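You operate a simulated robot arm through the tools that you are given. There is no shell and no other tool.

You are at the controls of a simulated robot arm. One attempt, no reset.

Task
Bed two rocks in the sand box as the rock card says.
Fine: each pressed down to its red band. Set down upright: what you pick out.

Only the result counts: the job must be done as asked and must still hold three seconds after the hand-in. Knocking over, shifting, dropping, spilling or breaking anything else fails it.

Robot
A 7-joint arm with a two-finger parallel gripper, fixed in place. Base frame: the origin is on the floor under the middle of its stand, x ahead of it, y to its left, z up; the work surface is at about z = 0.78. Lengths are in m, angles in degrees, forces in N, time in s.
With the tool pointing down near the work surface it reaches from about 0.44 to 0.92 m from the base axis. Its first joint turns from -143.0 to 143.0 degrees. Payload 3 kg.
The tool frame sits at the grasp point between the pads (the TCP): z along the fingers, y along the line on which they close. The tips reach 0.03 m beyond it. The gripper opens to 0.094 m. The fingers are 0.028 m wide and 0.01 m thick; the gripper's body (0.05 by 0.096 m) begins 0.055 m behind the TCP.
Orientation is told as [roll, pitch, yaw] about the base's x, y, z axes, in that order, counted from this pose: with the fingers straight down and closing along the base's y, the tool's x points along the base's -x, its y along +y and its z along -z.

Tools
- The arm moves only by the tool apply_moves. Its arguments are lists of equal length, an entry for each row: "dp": the shift along the tool's x, y, z in m, a list of three; "dr": the turn, a rotation vector about the tool's x, y, z in degrees, a list of three; "grip": the opening in per cent of the stroke, from 0 (shut) to 100 (fully open). In form: {"dp": [[x, y, z], ...], "dr": [[wx, wy, wz], ...], "grip": [grip, ...]}. A call has 1 to 20 rows; each row is the pose to reach, as a shift and turn from the pose commanded when the call began, along the tool's axes at that moment. Rows are played at 5 a second. More than 0.05 m and 8.6 degrees between two rows, or a gripper value outside its range, and nothing of the call is played. Where a pose cannot be reached the arm comes as near as it can. A force on the tool above 40 N (or 10 N above the force at the start of the call, whichever is more), or a blocked arm, ends the call early, and 0.2 s more pass. The fingers move at their own pace (about 0.072 m/s each) and stop on an object; they squeeze with about 44 N. The grip force told is the motor's: it shows also when the fingers shut on nothing. Time passes only in rows, and 0.2 s behind the last, so rows that repeat a pose let the fingers close. It gives the time, the measured TCP pose, the force on the tool (base axes), the opening and the grip force at its end, in the units of the frame above (readings bear some noise), with the torque about the TCP (base axes, N m) and any sound that the robot's microphone picked up.
- Cameras (640 x 400 px; columns grow to the right, rows downward): "scene" is fixed at [0.3997, 0.4996, 1.3993]; the picture's right is [-0.64, -0.77, 0.00], its down [-0.56, 0.46, -0.69] and it looks along [0.53, -0.44, -0.72] (base axes); focal length 282 px, centre (320, 200). "wrist" rides on the gripper at [0.076, 0.014, -0.102] in the tool frame; the picture's right is [-0.18, 0.98, 0.00], its down [-0.75, -0.14, -0.64] and it looks along [-0.63, -0.12, 0.77] (tool axes); focal length 243 px, centre (320, 200). There is no depth. A picture from a camera that has moved, and an enlarged one, comes with that camera's place and axes in the base frame and with its lens.
- camera(camera): a new picture of that camera. It takes no simulated time.
- zoom(camera, box): a new picture of the part [left, top, right, bottom] of that camera's present view, enlarged. It takes no simulated time.
- sign_off(): hands the job in; it is judged then, once.

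Places have to be worked out from the pictures, the camera data and where the tool is seen. Open the gripper and draw the arm clear of the work before you hand the job in, unless the task says otherwise.

The tools are called as name(argument=value, ...) on one line, values as JSON. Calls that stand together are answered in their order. apply_moves: Moves the arm, as the interface text tells. Its arguments: {"type":"object","properties":{"dp":{"type":"array"},"dr":{"type":"array"},"grip":{"type":"array"}},"required":["dp","dr","grip"]} The other tools are called the same way: camera (camera) takes a picture; zoom (camera, box) takes an enlarged picture of a part of a camera's view; sign_off () hands the job in.

At the start:

```text
time_s: 0.0
tcp_pos: [0.5574, 0.03, 1.1544]
orientation: [-0.1, 0.0, -0.1]
force: [0.0, 0.0, 0.4]
moment: [-0.01, 0.01, 0.0]
grip_width: 0.0941
finger_force: 0.0
```

scene: 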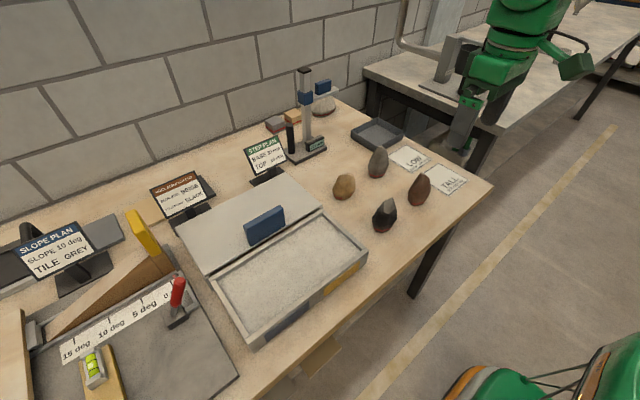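
wrist: 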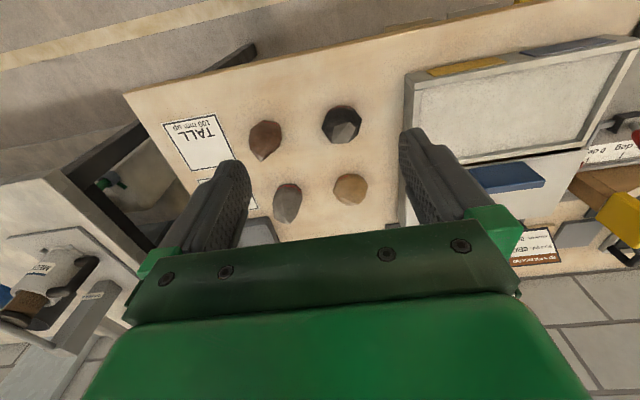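

I'll look closely at the cards, the rocks and the sand box before I move anything.

zoom(camera="scene", box=[140, 160, 220, 225])

zoom(camera="scene", box=[235, 130, 300, 190])

zoom(camera="scene", box=[320, 120, 480, 240])

zoom(camera="scene", box=[180, 180, 380, 350])

zoom(camera="scene", box=[0, 210, 110, 300])

```text
6.15 times, centred on (180, 192) of scene
camera zoom: at [0.3997, 0.4996, 1.3993], right [-0.64, -0.77, 0.0], down [-0.56, 0.46, -0.69], along [0.53, -0.44, -0.72], focal length 1738 px, centre (1182, 246)
```

zoom: 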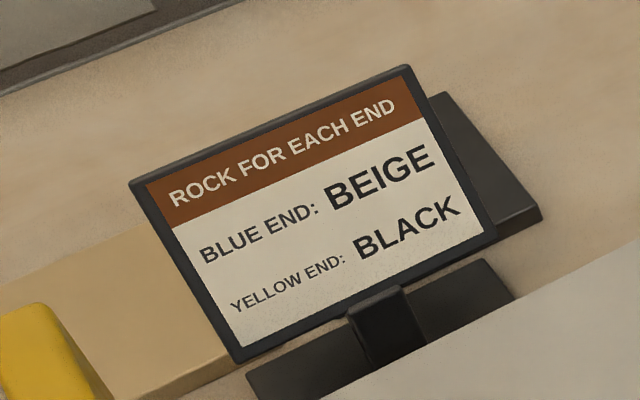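

```text
6.67 times, centred on (268, 160) of scene
camera zoom: at [0.3997, 0.4996, 1.3993], right [-0.64, -0.77, 0.0], down [-0.56, 0.46, -0.69], along [0.53, -0.44, -0.72], focal length 1883 px, centre (670, 467)
```

zoom: 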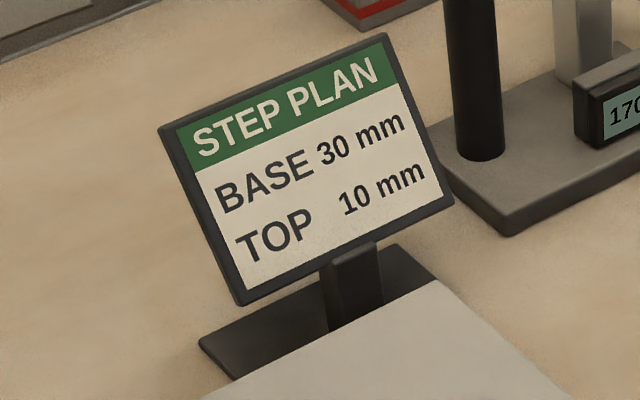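

```text
3.33 times, centred on (400, 180) of scene
camera zoom: at [0.3997, 0.4996, 1.3993], right [-0.64, -0.77, 0.0], down [-0.56, 0.46, -0.69], along [0.53, -0.44, -0.72], focal length 942 px, centre (53, 267)
```

zoom: 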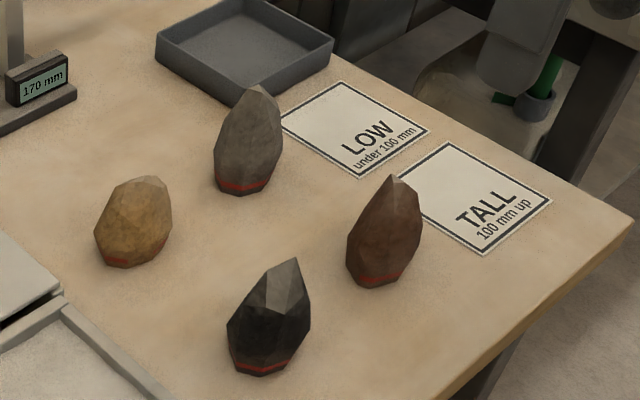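

```text
2.35 times, centred on (280, 265) of scene
camera zoom: at [0.3997, 0.4996, 1.3993], right [-0.64, -0.77, 0.0], down [-0.56, 0.46, -0.69], along [0.53, -0.44, -0.72], focal length 665 px, centre (414, 47)
```

zoom: 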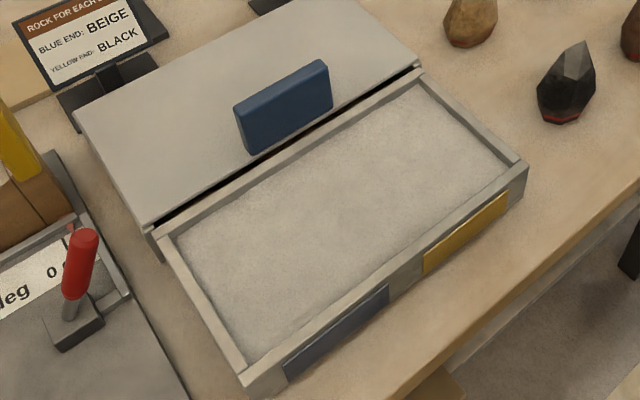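

```text
4.44 times, centred on (55, 255) of scene
camera zoom: at [0.3997, 0.4996, 1.3993], right [-0.64, -0.77, 0.0], down [-0.56, 0.46, -0.69], along [0.53, -0.44, -0.72], focal length 1256 px, centre (1498, -44)
```

zoom: 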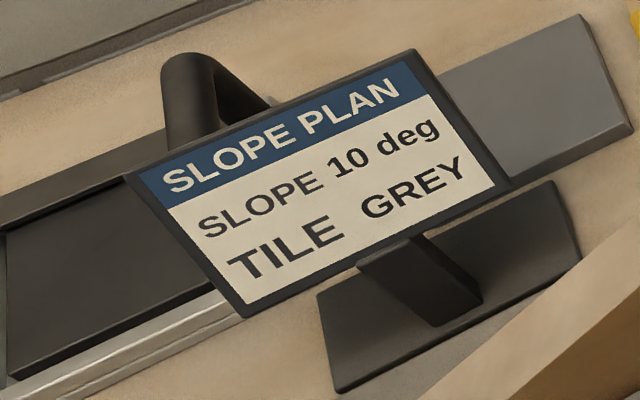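

The rock card says the blue end gets BEIGE and the yellow end gets BLACK. I'll zoom in on these two rocks and the sand box to see their shapes, bands and end labels.

zoom(camera="scene", box=[324, 165, 404, 240])

zoom(camera="wrist", box=[230, 80, 390, 240])

zoom(camera="wrist", box=[380, 20, 640, 260])

zoom(camera="scene", box=[250, 50, 410, 160])

```text
5.33 times, centred on (364, 202) of scene
camera zoom: at [0.3997, 0.4996, 1.3993], right [-0.64, -0.77, 0.0], down [-0.56, 0.46, -0.69], along [0.53, -0.44, -0.72], focal length 1507 px, centre (85, 187)
```

zoom: 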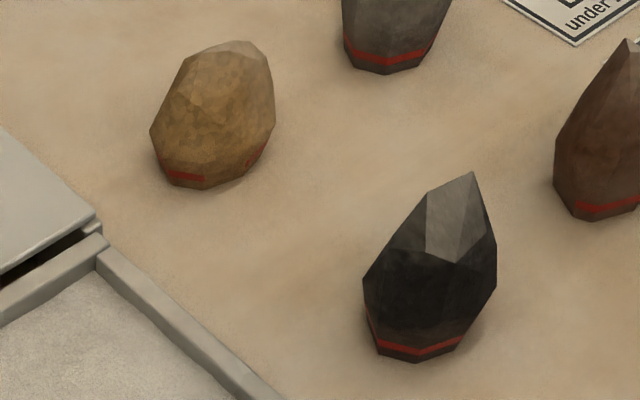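

```text
2.50 times, centred on (310, 160) of wrist
camera zoom: at [0.4805, 0.0429, 1.2569], right [0.18, 0.98, 0.0], down [0.75, -0.14, 0.64], along [0.63, -0.12, -0.77], focal length 606 px, centre (345, 300)
```

zoom: 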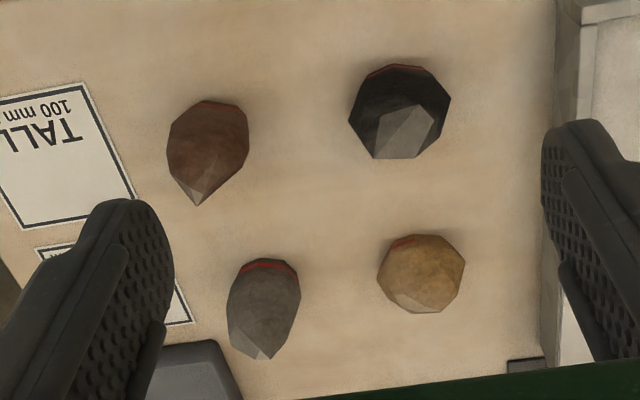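

```text
1.67 times, centred on (510, 140) of wrist
camera zoom: at [0.4805, 0.0429, 1.2569], right [0.18, 0.98, 0.0], down [0.75, -0.14, 0.64], along [0.63, -0.12, -0.77], focal length 404 px, centre (3, 300)
```

zoom: 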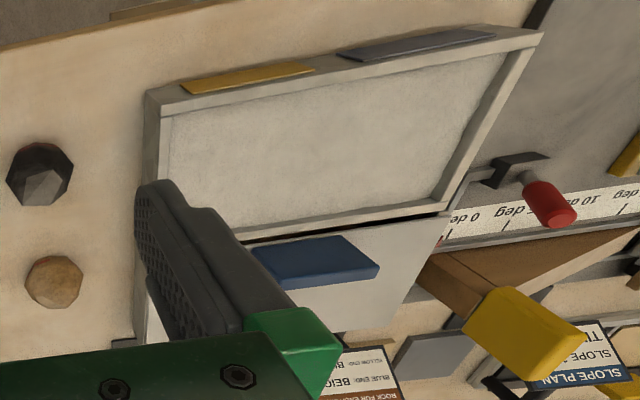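

```text
3.64 times, centred on (330, 105) of scene
camera zoom: at [0.3997, 0.4996, 1.3993], right [-0.64, -0.77, 0.0], down [-0.56, 0.46, -0.69], along [0.53, -0.44, -0.72], focal length 1027 px, centre (284, 546)
```

zoom: 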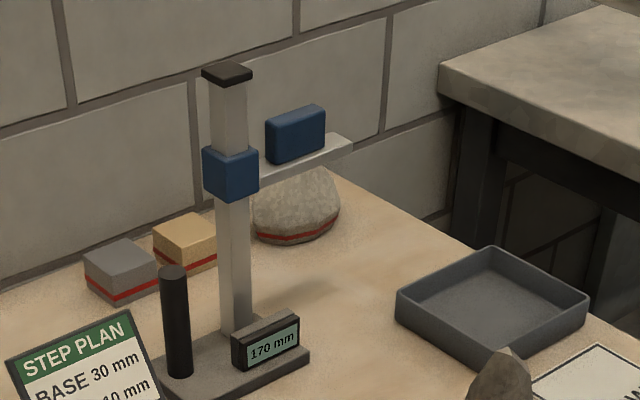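

The card is clear, and the two views triangulate well. The black rock is near (0.665, 0.05) and about 0.09 m tall, the beige is near (0.82, 0.055), and the box spans roughly x 0.615–0.79, y 0.17–0.50 with blue at +y. I'll lower the arm partway above and in front of the black rock for closer pictures.

apply_moves(dp=[[-0.01, 0.005, 0.04], [-0.02, 0.01, 0.08], [-0.03, 0.015, 0.12], [-0.04, 0.02, 0.15], [-0.04, 0.02, 0.15]], dr=[[0, 0, 0], [0, 0, 0], [0, 0, 0], [0, 0, 0], [0, 0, 0]], grip=[100, 100, 100, 100, 100])

```text
time_s: 1.2
tcp_pos: [0.5949, 0.0505, 1.0033]
orientation: [0.1, -0.1, 0.0]
force: [0.2, -0.2, -0.3]
moment: [0.0, 0.0, 0.02]
grip_width: 0.0944
finger_force: 0.1
```

I'm now at about (0.595, 0.05, 1.003), so I'll take pictures of the black and beige rocks from here.

camera(camera="wrist")

camera(camera="scene")

zoom(camera="wrist", box=[250, 40, 410, 220])

```text
taken
camera wrist: at [0.5174, 0.0629, 1.105], right [0.18, 0.98, 0.0], down [0.75, -0.14, 0.64], along [0.63, -0.12, -0.77], focal length 243 px, centre (320, 200)
```

wrist: 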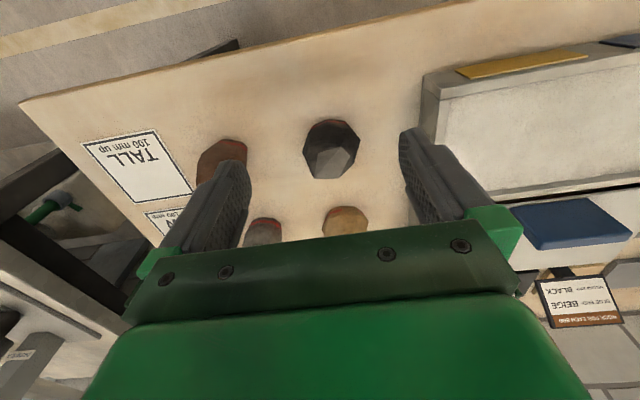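

```text
taken
```

scene: 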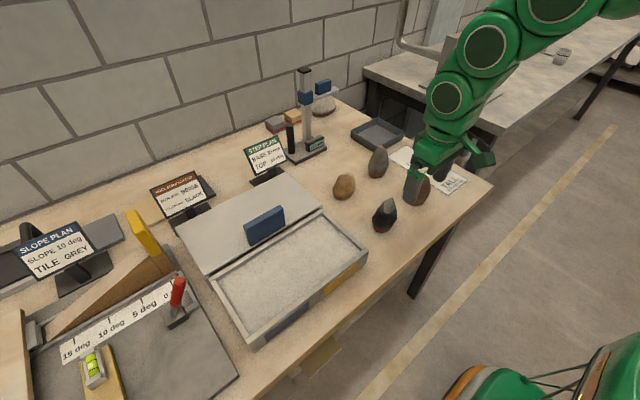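

```text
2.22 times, centred on (330, 130) of wrist
camera zoom: at [0.5174, 0.0629, 1.105], right [0.18, 0.98, 0.0], down [0.75, -0.14, 0.64], along [0.63, -0.12, -0.77], focal length 539 px, centre (298, 356)
```

zoom: 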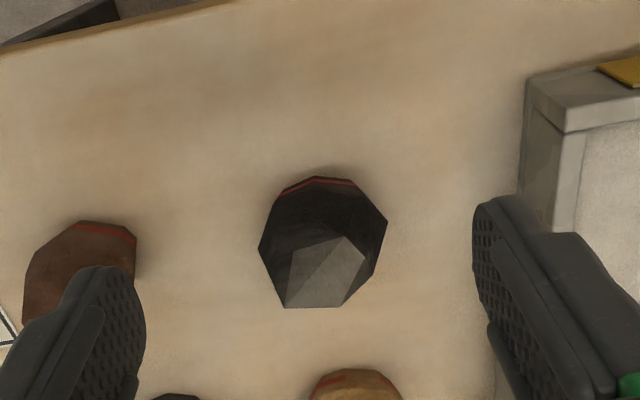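

The black rock's belly spans about y 0.010–0.087 (0.076 wide). I'll tilt the tool so the wrist camera looks straight down on it, to read its outline and pick the best closing direction.

apply_moves(dp=[[-0.0165, -0.0015, -0.003], [-0.033, -0.003, -0.006], [-0.0495, -0.005, -0.009], [-0.066, -0.0065, -0.012], [-0.0825, -0.008, -0.015], [-0.099, -0.01, -0.017], [-0.099, -0.01, -0.017]], dr=[[0, 6.5, 0], [0, 13, 0], [0, 19.5, 0], [0, 26, 0], [0, 32.5, 0], [0, 39, 0], [0, 39, 0]], grip=[100, 100, 100, 100, 100, 100, 100])

camera(camera="wrist")

camera(camera="scene")

```text
time_s: 2.8
tcp_pos: [0.6635, 0.0409, 1.0003]
orientation: [0.0, 32.4, 0.0]
force: [0.1, 0.9, 0.3]
moment: [-0.01, 0.0, -0.04]
grip_width: 0.094
finger_force: 0.1
out of reach, approached as far as the arm can: row 5, 6, 7
```

```text
taken
camera wrist: at [0.6534, 0.0549, 1.1269], right [0.16, 0.98, -0.1], down [0.98, -0.14, 0.14], along [0.12, -0.12, -0.99], focal length 243 px, centre (320, 200)
```

wrist: 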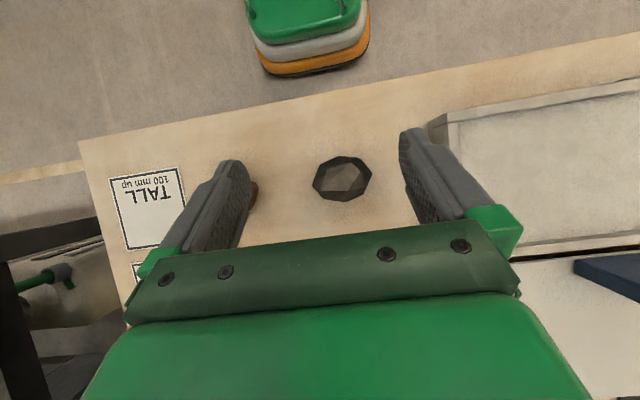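

```text
taken
```

scene: 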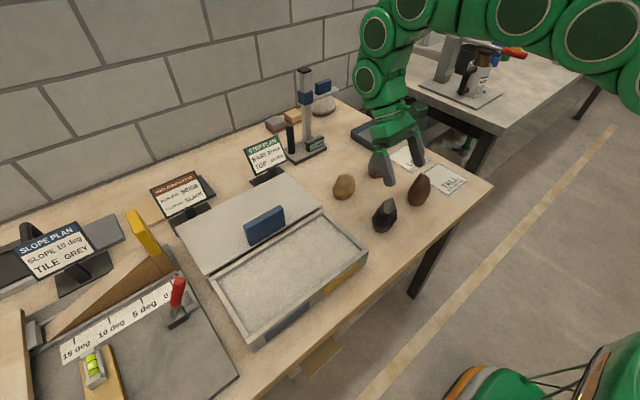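

The camera now looks almost straight down. I'll enlarge the black rock.

zoom(camera="wrist", box=[300, 142, 388, 212])

zoom(camera="scene", box=[324, 165, 404, 240])

```text
5.71 times, centred on (344, 177) of wrist
camera zoom: at [0.6534, 0.0549, 1.1269], right [0.16, 0.98, -0.1], down [0.98, -0.14, 0.14], along [0.12, -0.12, -0.99], focal length 1386 px, centre (183, 331)
```

zoom: 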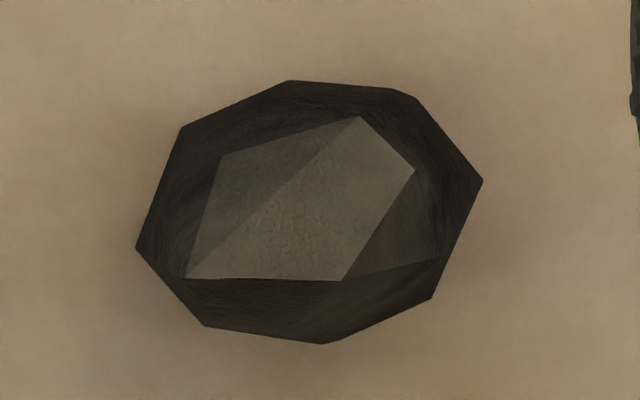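

```text
5.33 times, centred on (364, 202) of scene
camera zoom: at [0.3997, 0.4996, 1.3993], right [-0.64, -0.77, 0.0], down [-0.56, 0.46, -0.69], along [0.53, -0.44, -0.72], focal length 1507 px, centre (85, 187)
```

zoom: 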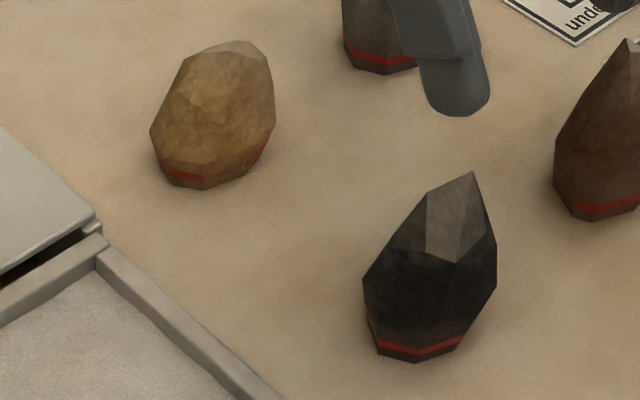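

The top view shows the black rock's belly as a near-octagon centred at (0.669, 0.049). It's only about 0.057 wide between parallel faces whose normals lie about 14° off the base x axis. I'll zoom tighter on both rocks from the scene camera to find the belly and band heights.

zoom(camera="scene", box=[366, 194, 404, 236])

zoom(camera="scene", box=[326, 168, 364, 206])

```text
9.52 times, centred on (385, 215) of scene
camera zoom: at [0.3997, 0.4996, 1.3993], right [-0.64, -0.77, 0.0], down [-0.56, 0.46, -0.69], along [0.53, -0.44, -0.72], focal length 2690 px, centre (-299, 57)
```

zoom: 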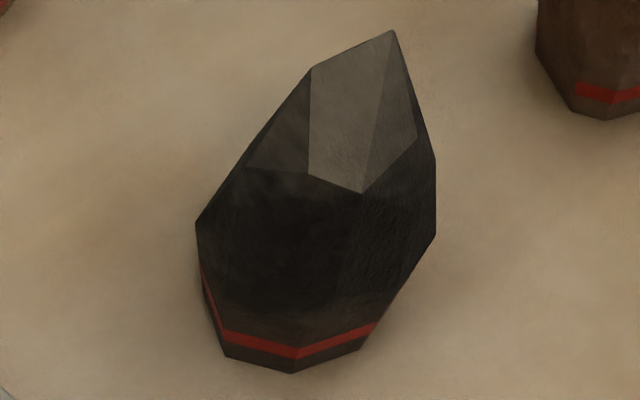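

```text
10.53 times, centred on (345, 187) of scene
camera zoom: at [0.3997, 0.4996, 1.3993], right [-0.64, -0.77, 0.0], down [-0.56, 0.46, -0.69], along [0.53, -0.44, -0.72], focal length 2974 px, centre (57, 337)
```

zoom: 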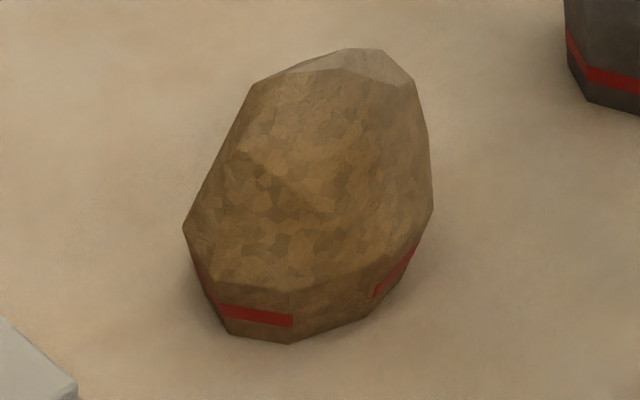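

The black rock's belly sits at about z 0.809 with its apex at about 0.873. I'll bring the tool back to vertical in small steps first, then check the pose.

apply_moves(dp=[[0, 0, 0], [0, 0, 0], [0, 0, 0], [0, 0, 0], [0, 0, 0]], dr=[[0, -6.5, 0], [0, -13, 0], [0, -19.5, 0], [0, -26, 0], [0, -32.4, 0]], grip=[100, 100, 100, 100, 100])

```text
time_s: 4.0
tcp_pos: [0.6649, 0.041, 0.9979]
orientation: [0.0, 0.1, 0.0]
force: [-0.5, 0.8, -0.4]
moment: [-0.02, 0.0, -0.03]
grip_width: 0.0938
finger_force: 0.1
```

The tool is vertical at (0.665, 0.041, 0.998). From here the camera should see the beige rock between the fingers, so I'll capture it for later.

zoom(camera="wrist", box=[290, 140, 400, 240])

camera(camera="wrist")

```text
4.00 times, centred on (345, 190) of wrist
camera zoom: at [0.5869, 0.0554, 1.1014], right [0.18, 0.98, 0.0], down [0.75, -0.14, 0.64], along [0.63, -0.12, -0.77], focal length 970 px, centre (220, 240)
```

zoom: 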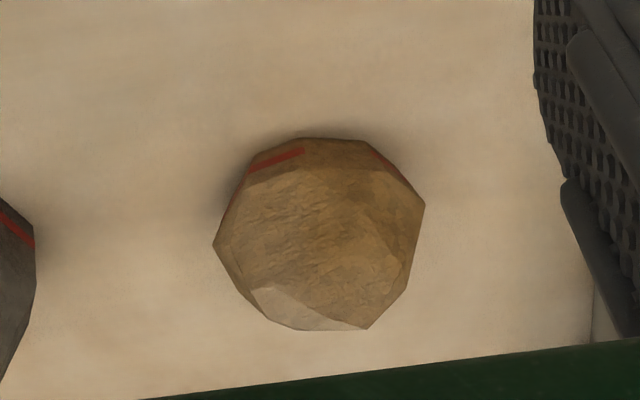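

```text
taken
camera wrist: at [0.5869, 0.0554, 1.1014], right [0.18, 0.98, 0.0], down [0.75, -0.14, 0.64], along [0.63, -0.12, -0.77], focal length 243 px, centre (320, 200)
```

wrist: 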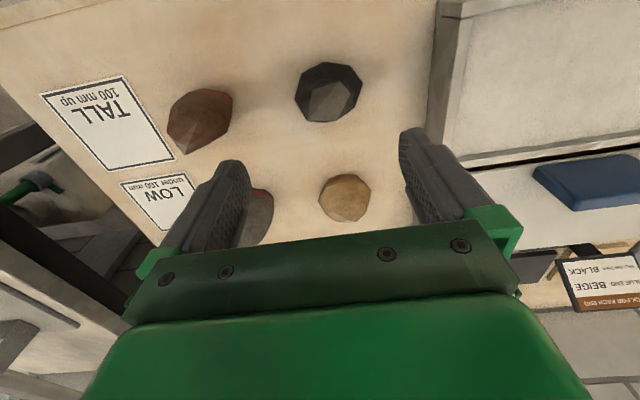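

Next I'll yaw the tool by +76° so the fingers close across the black rock's parallel faces, centred above (0.6696, 0.0486).

apply_moves(dp=[[-0.001, 0.001, 0], [-0.002, 0.002, 0], [-0.003, 0.003, 0], [-0.004, 0.005, 0], [-0.0047, 0.0076, 0], [-0.0047, 0.0076, 0], [-0.0047, 0.0076, 0], [-0.0047, 0.0076, 0], [-0.0047, 0.0076, 0], [-0.0047, 0.0076, 0]], dr=[[0, 0, 8.4], [0, 0, 16.9], [0, 0, 25.3], [0, 0, 33.8], [0, 0, 42.2], [0, 0, 50.7], [0, 0, 59.1], [0, 0, 67.6], [0, 0, 76], [0, 0, 76]], grip=[100, 100, 100, 100, 100, 100, 100, 100, 100, 100])

camera(camera="wrist")

camera(camera="scene")

```text
time_s: 6.2
tcp_pos: [0.6675, 0.0481, 0.9992]
orientation: [-0.1, 0.0, -76.1]
force: [-0.3, -0.6, -0.1]
moment: [0.02, -0.01, -0.01]
grip_width: 0.0941
finger_force: 0.0
```

```text
taken
camera wrist: at [0.663, 0.1254, 1.1012], right [1.0, 0.06, 0.0], down [0.05, -0.77, 0.64], along [0.04, -0.64, -0.77], focal length 243 px, centre (320, 200)
```

wrist: 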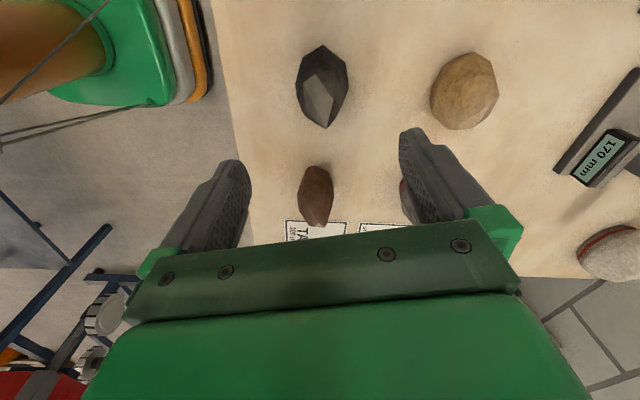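

```text
taken
```

scene: 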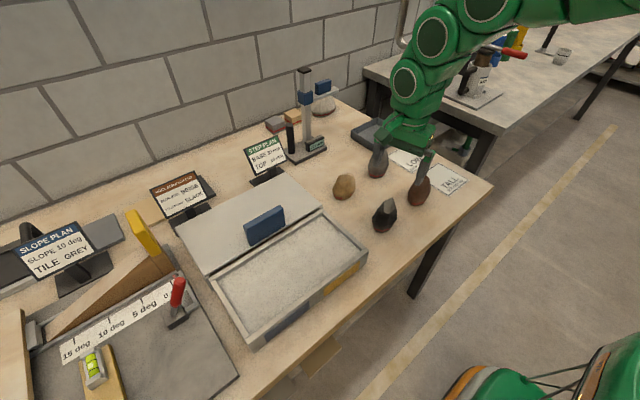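

The yaw is right at -76.1°. This view from +y shows both rocks from another side, so I'll zoom in on them.

zoom(camera="wrist", box=[280, 35, 370, 140])

zoom(camera="wrist", box=[415, 40, 515, 140])

```text
3.81 times, centred on (325, 88) of wrist
camera zoom: at [0.663, 0.1254, 1.1012], right [1.0, 0.06, 0.0], down [0.05, -0.77, 0.64], along [0.04, -0.64, -0.77], focal length 924 px, centre (301, 629)
```

zoom: 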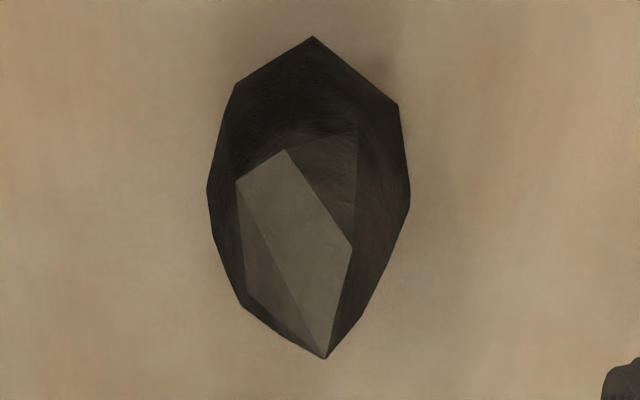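

```text
4.00 times, centred on (465, 90) of wrist
camera zoom: at [0.663, 0.1254, 1.1012], right [1.0, 0.06, 0.0], down [0.05, -0.77, 0.64], along [0.04, -0.64, -0.77], focal length 970 px, centre (-260, 640)
```

zoom: 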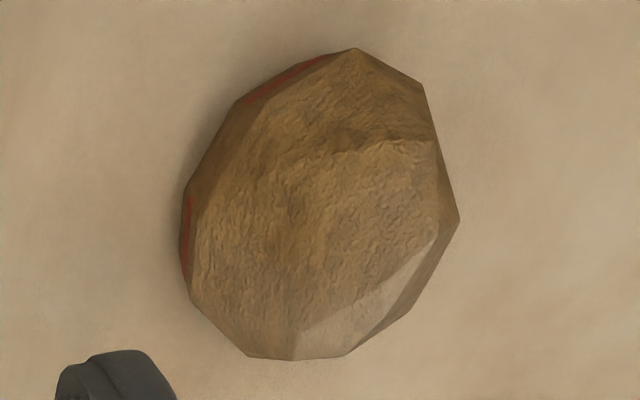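

The +y view gives the belly at x 0.640–0.700, which confirms a centre of (0.670, 0.0487). I'll correct by about 2 mm and descend to z≈0.90 to check that the fingers straddle the rock.

apply_moves(dp=[[-0.0005, 0.0019, 0.03], [-0.0005, 0.0019, 0.06], [-0.0005, 0.0019, 0.09], [-0.0005, 0.0019, 0.1], [-0.0005, 0.0019, 0.1]], dr=[[0, 0, 0], [0, 0, 0], [0, 0, 0], [0, 0, 0], [0, 0, 0]], grip=[100, 100, 100, 100, 100])

camera(camera="wrist")

zoom(camera="scene", box=[330, 140, 450, 240])

```text
time_s: 7.4
tcp_pos: [0.6711, 0.0495, 0.8987]
orientation: [-0.1, 0.1, -76.0]
force: [-0.8, -0.1, -1.2]
moment: [0.02, 0.02, -0.02]
grip_width: 0.0939
finger_force: 0.0
```

```text
taken
camera wrist: at [0.6649, 0.1263, 1.0011], right [1.0, 0.06, 0.0], down [0.05, -0.77, 0.64], along [0.04, -0.64, -0.77], focal length 243 px, centre (320, 200)
```

wrist: 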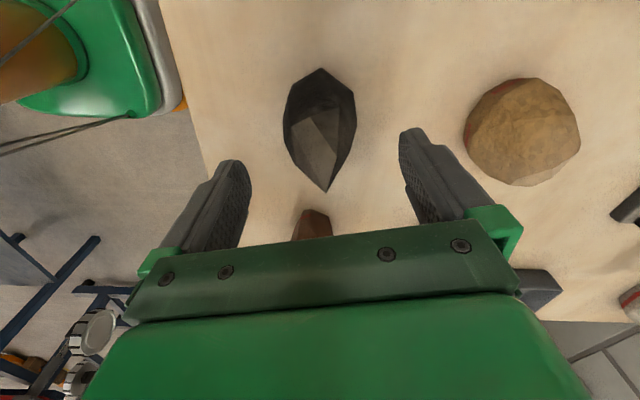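

```text
4.00 times, centred on (390, 190) of scene
camera zoom: at [0.3997, 0.4996, 1.3993], right [-0.64, -0.77, 0.0], down [-0.56, 0.46, -0.69], along [0.53, -0.44, -0.72], focal length 1130 px, centre (40, 240)
```

zoom: 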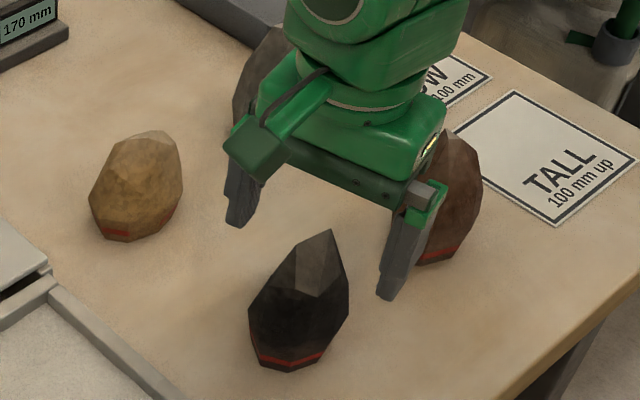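

The fingers are centred over the rock. I'll descend to z≈0.823, which puts the tips about 15 mm above the table and the palm about 5 mm above the apex.

apply_moves(dp=[[0, 0, 0.02], [0, 0, 0.04], [0, 0, 0.06], [0, 0, 0.07], [0, 0, 0.0755], [0, 0, 0.0755]], dr=[[0, 0, 0], [0, 0, 0], [0, 0, 0], [0, 0, 0], [0, 0, 0], [0, 0, 0]], grip=[100, 100, 100, 100, 100, 100])

camera(camera="wrist")

zoom(camera="scene", box=[330, 140, 450, 240])

```text
time_s: 8.8
tcp_pos: [0.6699, 0.051, 0.8226]
orientation: [-0.1, 0.0, -76.1]
force: [0.7, 0.5, 0.4]
moment: [0.03, 0.01, 0.05]
grip_width: 0.0939
finger_force: 0.0
```

```text
taken
camera wrist: at [0.6637, 0.1268, 0.9255], right [1.0, 0.06, 0.0], down [0.05, -0.77, 0.64], along [0.04, -0.64, -0.77], focal length 243 px, centre (320, 200)
```

wrist: 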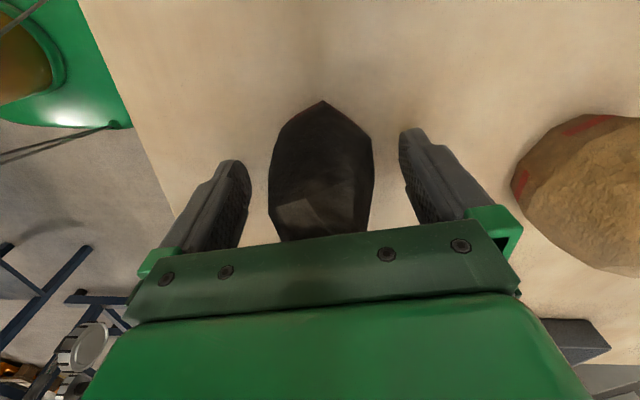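

```text
4.00 times, centred on (390, 190) of scene
camera zoom: at [0.3997, 0.4996, 1.3993], right [-0.64, -0.77, 0.0], down [-0.56, 0.46, -0.69], along [0.53, -0.44, -0.72], focal length 1130 px, centre (40, 240)
```

zoom: 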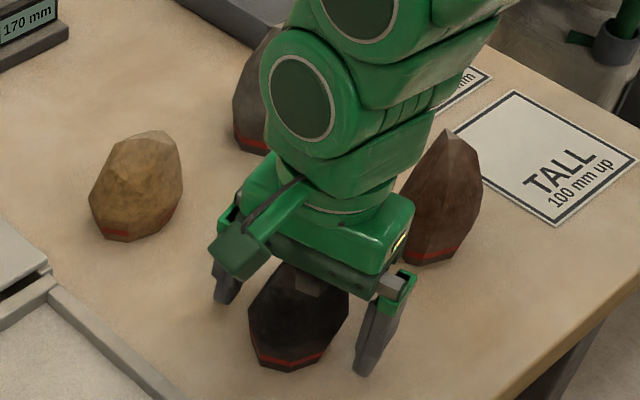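

The rock is between the fingers with no contact force. Now I'll close the gripper.

apply_moves(dp=[[0, 0, 0], [0, 0, 0], [0, 0, 0], [0, 0, 0], [0, 0, 0]], dr=[[0, 0, 0], [0, 0, 0], [0, 0, 0], [0, 0, 0], [0, 0, 0]], grip=[75, 66, 60, 40, 30])

camera(camera="wrist")

zoom(camera="scene", box=[330, 140, 450, 240])

```text
time_s: 10.0
tcp_pos: [0.6692, 0.051, 0.8225]
orientation: [-0.2, 0.0, -76.0]
force: [2.1, 0.5, 1.2]
moment: [0.05, -0.24, -0.05]
grip_width: 0.059
finger_force: 44.4
```

```text
taken
camera wrist: at [0.6637, 0.1268, 0.9257], right [1.0, 0.06, 0.0], down [0.05, -0.77, 0.64], along [0.04, -0.64, -0.77], focal length 243 px, centre (320, 200)
```

wrist: 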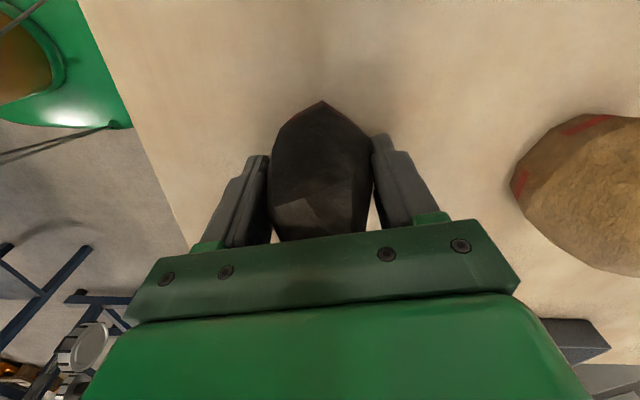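

```text
4.00 times, centred on (390, 190) of scene
camera zoom: at [0.3997, 0.4996, 1.3993], right [-0.64, -0.77, 0.0], down [-0.56, 0.46, -0.69], along [0.53, -0.44, -0.72], focal length 1130 px, centre (40, 240)
```

zoom: 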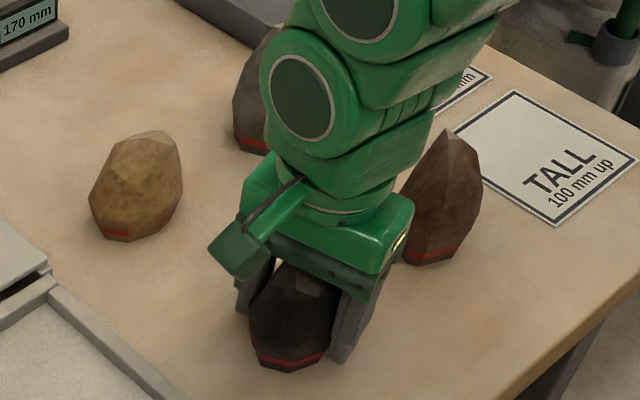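

I have it: width 0.059, 44 N, band still level. The base sits about 0.0425 below the TCP. I'll lift straight up and check that it hangs upright.

apply_moves(dp=[[0, 0, -0.005], [0, 0, -0.02], [0, 0, -0.045], [0, 0, -0.075], [0, 0, -0.105], [0, 0, -0.12], [0, 0, -0.12]], dr=[[0, 0, 0], [0, 0, 0], [0, 0, 0], [0, 0, 0], [0, 0, 0], [0, 0, 0], [0, 0, 0]], grip=[30, 30, 30, 30, 30, 30, 30])

zoom(camera="scene", box=[340, 120, 460, 220])

camera(camera="wrist")

```text
time_s: 11.6
tcp_pos: [0.6702, 0.0511, 0.9438]
orientation: [-0.1, 0.0, -76.0]
force: [-0.1, -0.3, 0.4]
moment: [0.01, 0.0, -0.01]
grip_width: 0.0282
finger_force: 0.0
```

```text
4.00 times, centred on (400, 170) of scene
camera zoom: at [0.3997, 0.4996, 1.3993], right [-0.64, -0.77, 0.0], down [-0.56, 0.46, -0.69], along [0.53, -0.44, -0.72], focal length 1130 px, centre (0, 320)
```

zoom: 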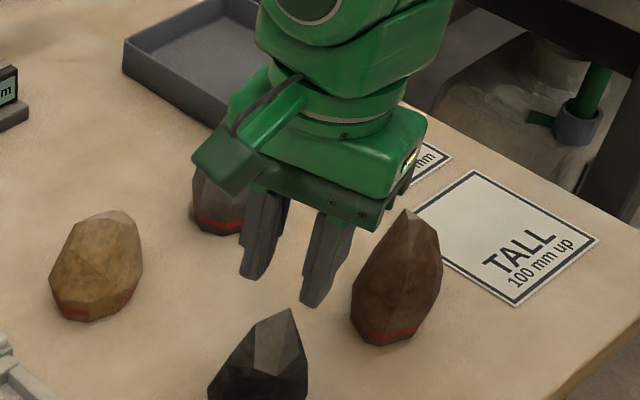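

```text
taken
camera wrist: at [0.6649, 0.1276, 1.0462], right [1.0, 0.06, 0.0], down [0.05, -0.77, 0.64], along [0.04, -0.64, -0.77], focal length 243 px, centre (320, 200)
```

wrist: 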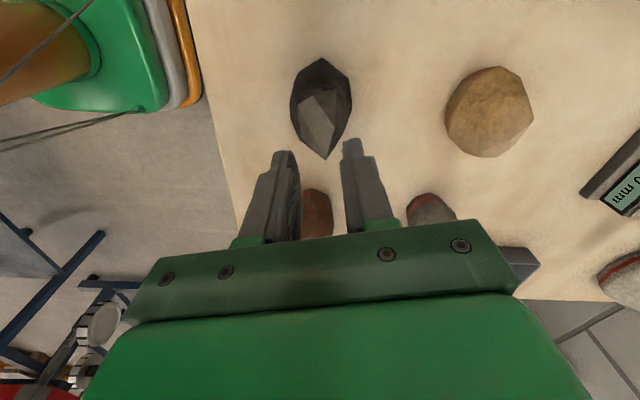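

The fingers slipped off. The rock stayed where it was (apex at the same pixel) and the fingers shut to 0.028. Before regrasping I'll look closely at the rock and the finger pads.

zoom(camera="wrist", box=[220, 40, 420, 260])

zoom(camera="scene", box=[366, 160, 424, 236])

```text
1.82 times, centred on (320, 150) of wrist
camera zoom: at [0.6649, 0.1276, 1.0462], right [1.0, 0.06, 0.0], down [0.05, -0.77, 0.64], along [0.04, -0.64, -0.77], focal length 441 px, centre (320, 291)
```

zoom: 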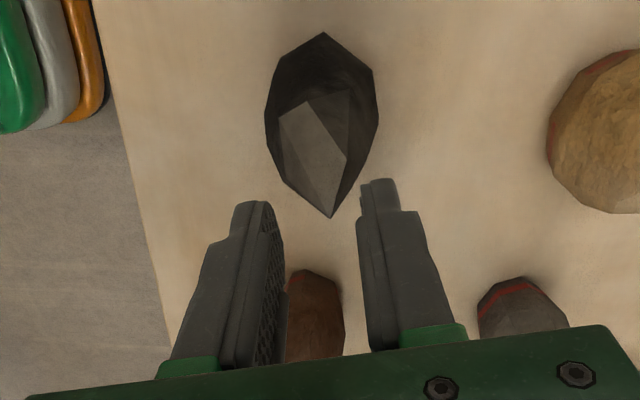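

```text
5.26 times, centred on (395, 198) of scene
camera zoom: at [0.3997, 0.4996, 1.3993], right [-0.64, -0.77, 0.0], down [-0.56, 0.46, -0.69], along [0.53, -0.44, -0.72], focal length 1487 px, centre (-75, 210)
```

zoom: 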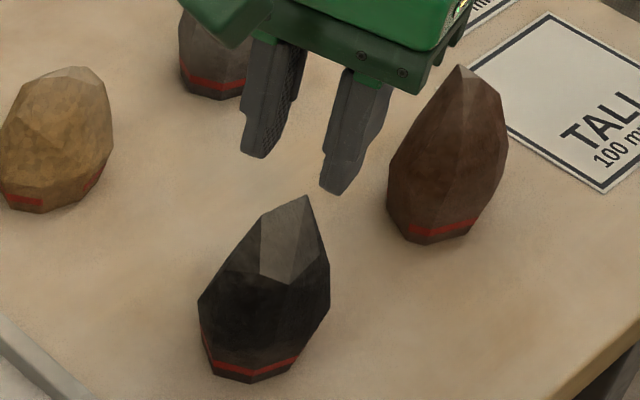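

The rock hasn't moved and the fingers are clear. The pads probably held it too high, on the tapering faces, so I'll reopen and go down about 3 mm lower, watching for palm contact with the apex.

apply_moves(dp=[[0, 0, 0], [0, 0, 0], [0, 0, 0], [-0.0019, -0.0005, 0.03], [-0.0019, -0.0005, 0.06], [-0.0019, -0.0005, 0.09], [-0.0019, -0.0005, 0.11], [-0.0019, -0.0005, 0.12], [-0.0019, -0.0005, 0.1235], [-0.0019, -0.0005, 0.1235]], dr=[[0, 0, 0], [0, 0, 0], [0, 0, 0], [0, 0, 0], [0, 0, 0], [0, 0, 0], [0, 0, 0], [0, 0, 0], [0, 0, 0], [0, 0, 0]], grip=[100, 100, 100, 100, 100, 100, 100, 100, 100, 100])

camera(camera="wrist")

```text
time_s: 13.8
tcp_pos: [0.6702, 0.0502, 0.8206]
orientation: [0.0, 0.0, -76.0]
force: [1.2, -0.4, 0.7]
moment: [0.0, 0.0, 0.0]
grip_width: 0.0943
finger_force: 0.1
```

```text
taken
camera wrist: at [0.6646, 0.1255, 0.9226], right [1.0, 0.06, 0.0], down [0.05, -0.77, 0.64], along [0.04, -0.64, -0.77], focal length 243 px, centre (320, 200)
```

wrist: 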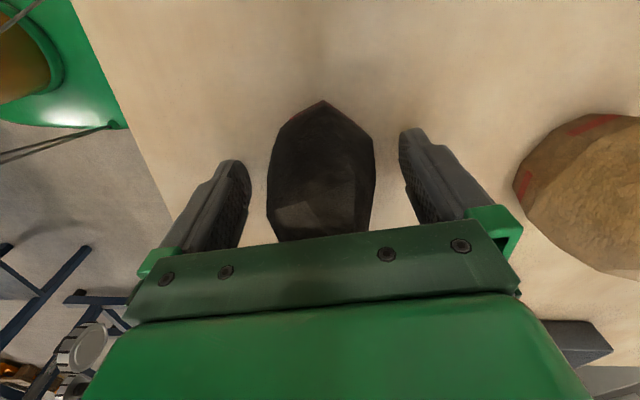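

There's no contact at TCP z 0.8206. I'll close fully, let the grip settle, and read it.

apply_moves(dp=[[0, 0, 0], [0, 0, 0], [0, 0, 0], [0, 0, 0], [0, 0, 0], [0, 0, 0]], dr=[[0, 0, 0], [0, 0, 0], [0, 0, 0], [0, 0, 0], [0, 0, 0], [0, 0, 0]], grip=[80, 66, 50, 20, 0, 0])

camera(camera="wrist")

zoom(camera="scene", box=[350, 170, 430, 240])

```text
time_s: 15.2
tcp_pos: [0.6693, 0.0496, 0.8209]
orientation: [-0.1, 0.0, -76.0]
force: [4.0, 1.8, 4.2]
moment: [0.13, -0.17, -0.11]
grip_width: 0.0593
finger_force: 43.6
```

```text
taken
camera wrist: at [0.6647, 0.1255, 0.9228], right [1.0, 0.06, 0.0], down [0.05, -0.77, 0.64], along [0.04, -0.64, -0.77], focal length 243 px, centre (320, 200)
```

wrist: 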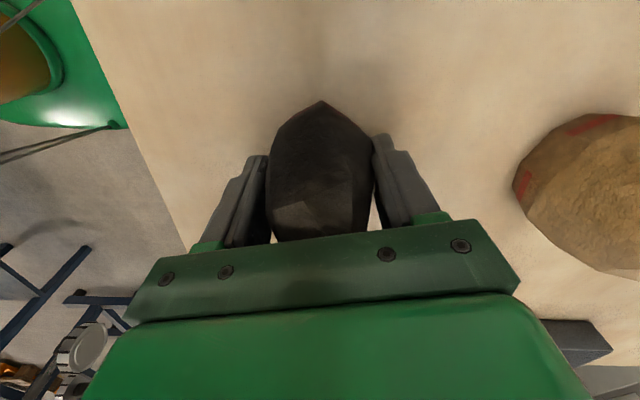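

```text
5.71 times, centred on (390, 205) of scene
camera zoom: at [0.3997, 0.4996, 1.3993], right [-0.64, -0.77, 0.0], down [-0.56, 0.46, -0.69], along [0.53, -0.44, -0.72], focal length 1614 px, centre (-80, 171)
```

zoom: 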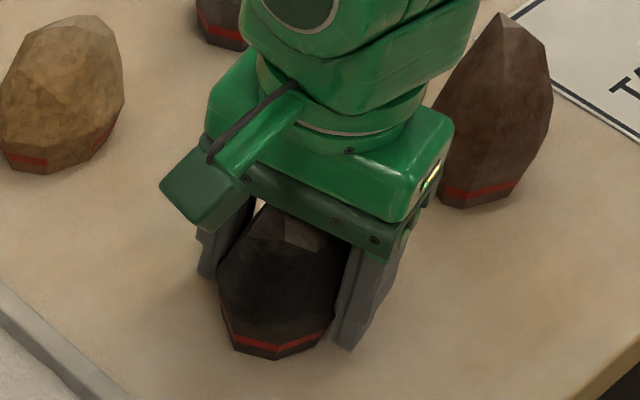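

The grip is holding at 0.0593, with about 4 N of upward reaction that suggests some wedging. I'll lift only 4 mm, slowly, and see whether the width changes.

apply_moves(dp=[[0, 0, -0.001], [0, 0, -0.002], [0, 0, -0.003], [0, 0, -0.004], [0, 0, -0.004]], dr=[[0, 0, 0], [0, 0, 0], [0, 0, 0], [0, 0, 0], [0, 0, 0]], grip=[0, 0, 0, 0, 0])

zoom(camera="scene", box=[350, 170, 430, 240])

```text
time_s: 16.4
tcp_pos: [0.6707, 0.0475, 0.8241]
orientation: [-0.1, 0.0, -76.1]
force: [-0.1, 0.5, -6.1]
moment: [0.0, 0.01, 0.0]
grip_width: 0.0599
finger_force: 43.6
```

```text
5.71 times, centred on (390, 205) of scene
camera zoom: at [0.3997, 0.4996, 1.3993], right [-0.64, -0.77, 0.0], down [-0.56, 0.46, -0.69], along [0.53, -0.44, -0.72], focal length 1614 px, centre (-80, 171)
```

zoom: 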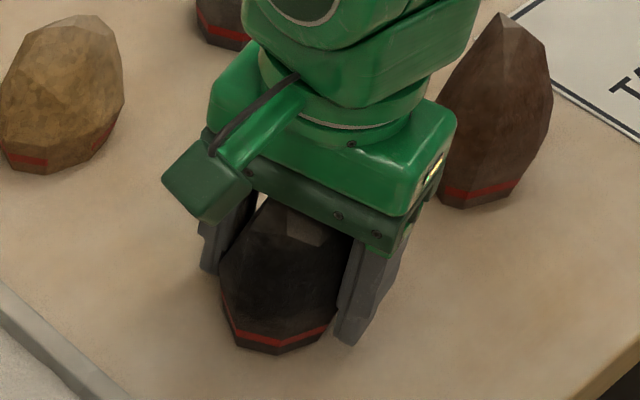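

The load now reads -6.1 N with no moment, so the rock (about 0.62 kg) is off the table and held. I'll keep lifting slowly.

apply_moves(dp=[[0, 0, -0.002], [0, 0, -0.004], [0, 0, -0.006], [0, 0, -0.008], [0, 0, -0.01], [0, 0, -0.01]], dr=[[0, 0, 0], [0, 0, 0], [0, 0, 0], [0, 0, 0], [0, 0, 0], [0, 0, 0]], grip=[0, 0, 0, 0, 0, 0])

zoom(camera="scene", box=[350, 170, 430, 240])

```text
time_s: 17.8
tcp_pos: [0.6691, 0.0473, 0.8321]
orientation: [-0.1, 0.0, -76.0]
force: [-0.4, -0.3, -5.7]
moment: [0.02, 0.01, 0.0]
grip_width: 0.0598
finger_force: 44.6
```

```text
5.71 times, centred on (390, 205) of scene
camera zoom: at [0.3997, 0.4996, 1.3993], right [-0.64, -0.77, 0.0], down [-0.56, 0.46, -0.69], along [0.53, -0.44, -0.72], focal length 1614 px, centre (-80, 171)
```

zoom: 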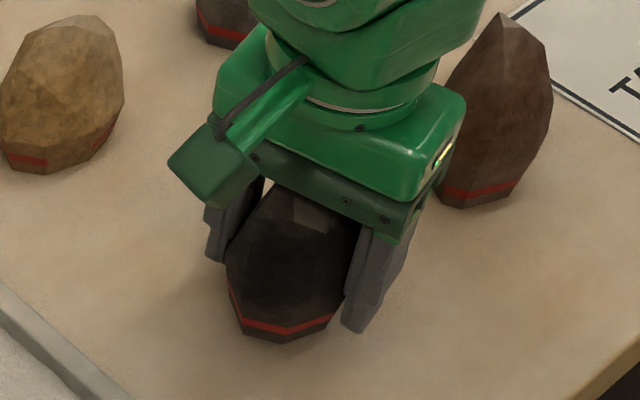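

The rock moves with the fingers and the width is steady, so I'll continue up at the same gentle speed.

apply_moves(dp=[[0, 0, -0.003], [0, 0, -0.007], [0, 0, -0.012], [0, 0, -0.017], [0, 0, -0.022], [0, 0, -0.027], [0, 0, -0.032], [0, 0, -0.037], [0, 0, -0.042], [0, 0, -0.047], [0, 0, -0.052], [0, 0, -0.057], [0, 0, -0.062], [0, 0, -0.067], [0, 0, -0.072], [0, 0, -0.077], [0, 0, -0.082], [0, 0, -0.086], [0, 0, -0.089], [0, 0, -0.09]], dr=[[0, 0, 0], [0, 0, 0], [0, 0, 0], [0, 0, 0], [0, 0, 0], [0, 0, 0], [0, 0, 0], [0, 0, 0], [0, 0, 0], [0, 0, 0], [0, 0, 0], [0, 0, 0], [0, 0, 0], [0, 0, 0], [0, 0, 0], [0, 0, 0], [0, 0, 0], [0, 0, 0], [0, 0, 0], [0, 0, 0]], grip=[0, 0, 0, 0, 0, 0, 0, 0, 0, 0, 0, 0, 0, 0, 0, 0, 0, 0, 0, 0])

zoom(camera="scene", box=[350, 130, 450, 220])

camera(camera="wrist")

```text
time_s: 22.0
tcp_pos: [0.6681, 0.0482, 0.9239]
orientation: [-0.2, 0.0, -76.0]
force: [-0.1, 0.1, -6.3]
moment: [-0.01, -0.01, -0.01]
grip_width: 0.0595
finger_force: 44.5
```

```text
4.44 times, centred on (400, 175) of scene
camera zoom: at [0.3997, 0.4996, 1.3993], right [-0.64, -0.77, 0.0], down [-0.56, 0.46, -0.69], along [0.53, -0.44, -0.72], focal length 1256 px, centre (-36, 311)
```

zoom: 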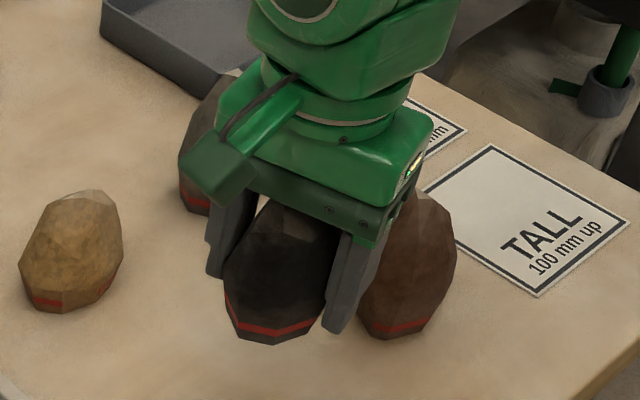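

```text
taken
camera wrist: at [0.6642, 0.1242, 1.0259], right [1.0, 0.06, 0.0], down [0.05, -0.77, 0.64], along [0.04, -0.64, -0.77], focal length 243 px, centre (320, 200)
```

wrist: 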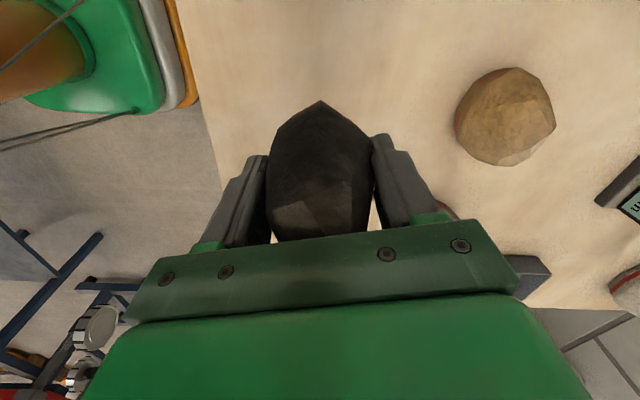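

The black rock is held level at z≈0.924. Before the transfer I'll take sharper zooms of the box's corners and labels to fix the placing points and heights.

zoom(camera="scene", box=[300, 200, 380, 300])

zoom(camera="scene", box=[200, 260, 310, 355])

zoom(camera="scene", box=[200, 190, 330, 290])

```text
4.00 times, centred on (340, 250) of scene
camera zoom: at [0.3997, 0.4996, 1.3993], right [-0.64, -0.77, 0.0], down [-0.56, 0.46, -0.69], along [0.53, -0.44, -0.72], focal length 1130 px, centre (240, 0)
```

zoom: 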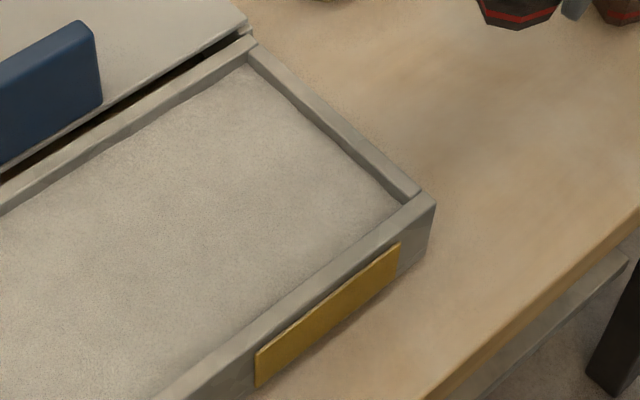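

```text
4.21 times, centred on (255, 308) of scene
camera zoom: at [0.3997, 0.4996, 1.3993], right [-0.64, -0.77, 0.0], down [-0.56, 0.46, -0.69], along [0.53, -0.44, -0.72], focal length 1190 px, centre (594, -253)
```

zoom: 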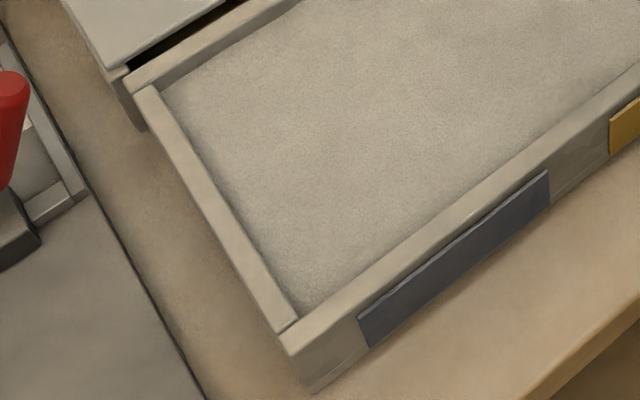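

```text
4.00 times, centred on (265, 240) of scene
camera zoom: at [0.3997, 0.4996, 1.3993], right [-0.64, -0.77, 0.0], down [-0.56, 0.46, -0.69], along [0.53, -0.44, -0.72], focal length 1130 px, centre (540, 40)
```

zoom: 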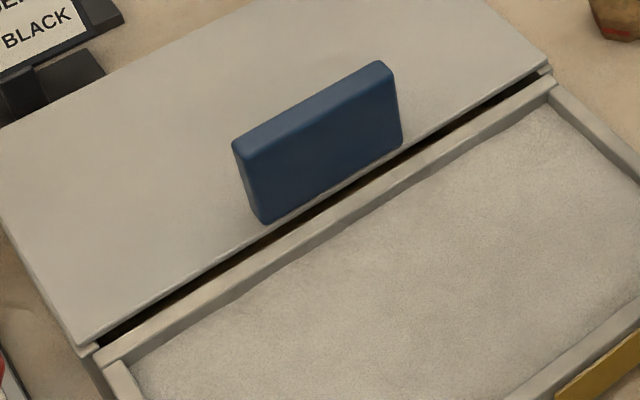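

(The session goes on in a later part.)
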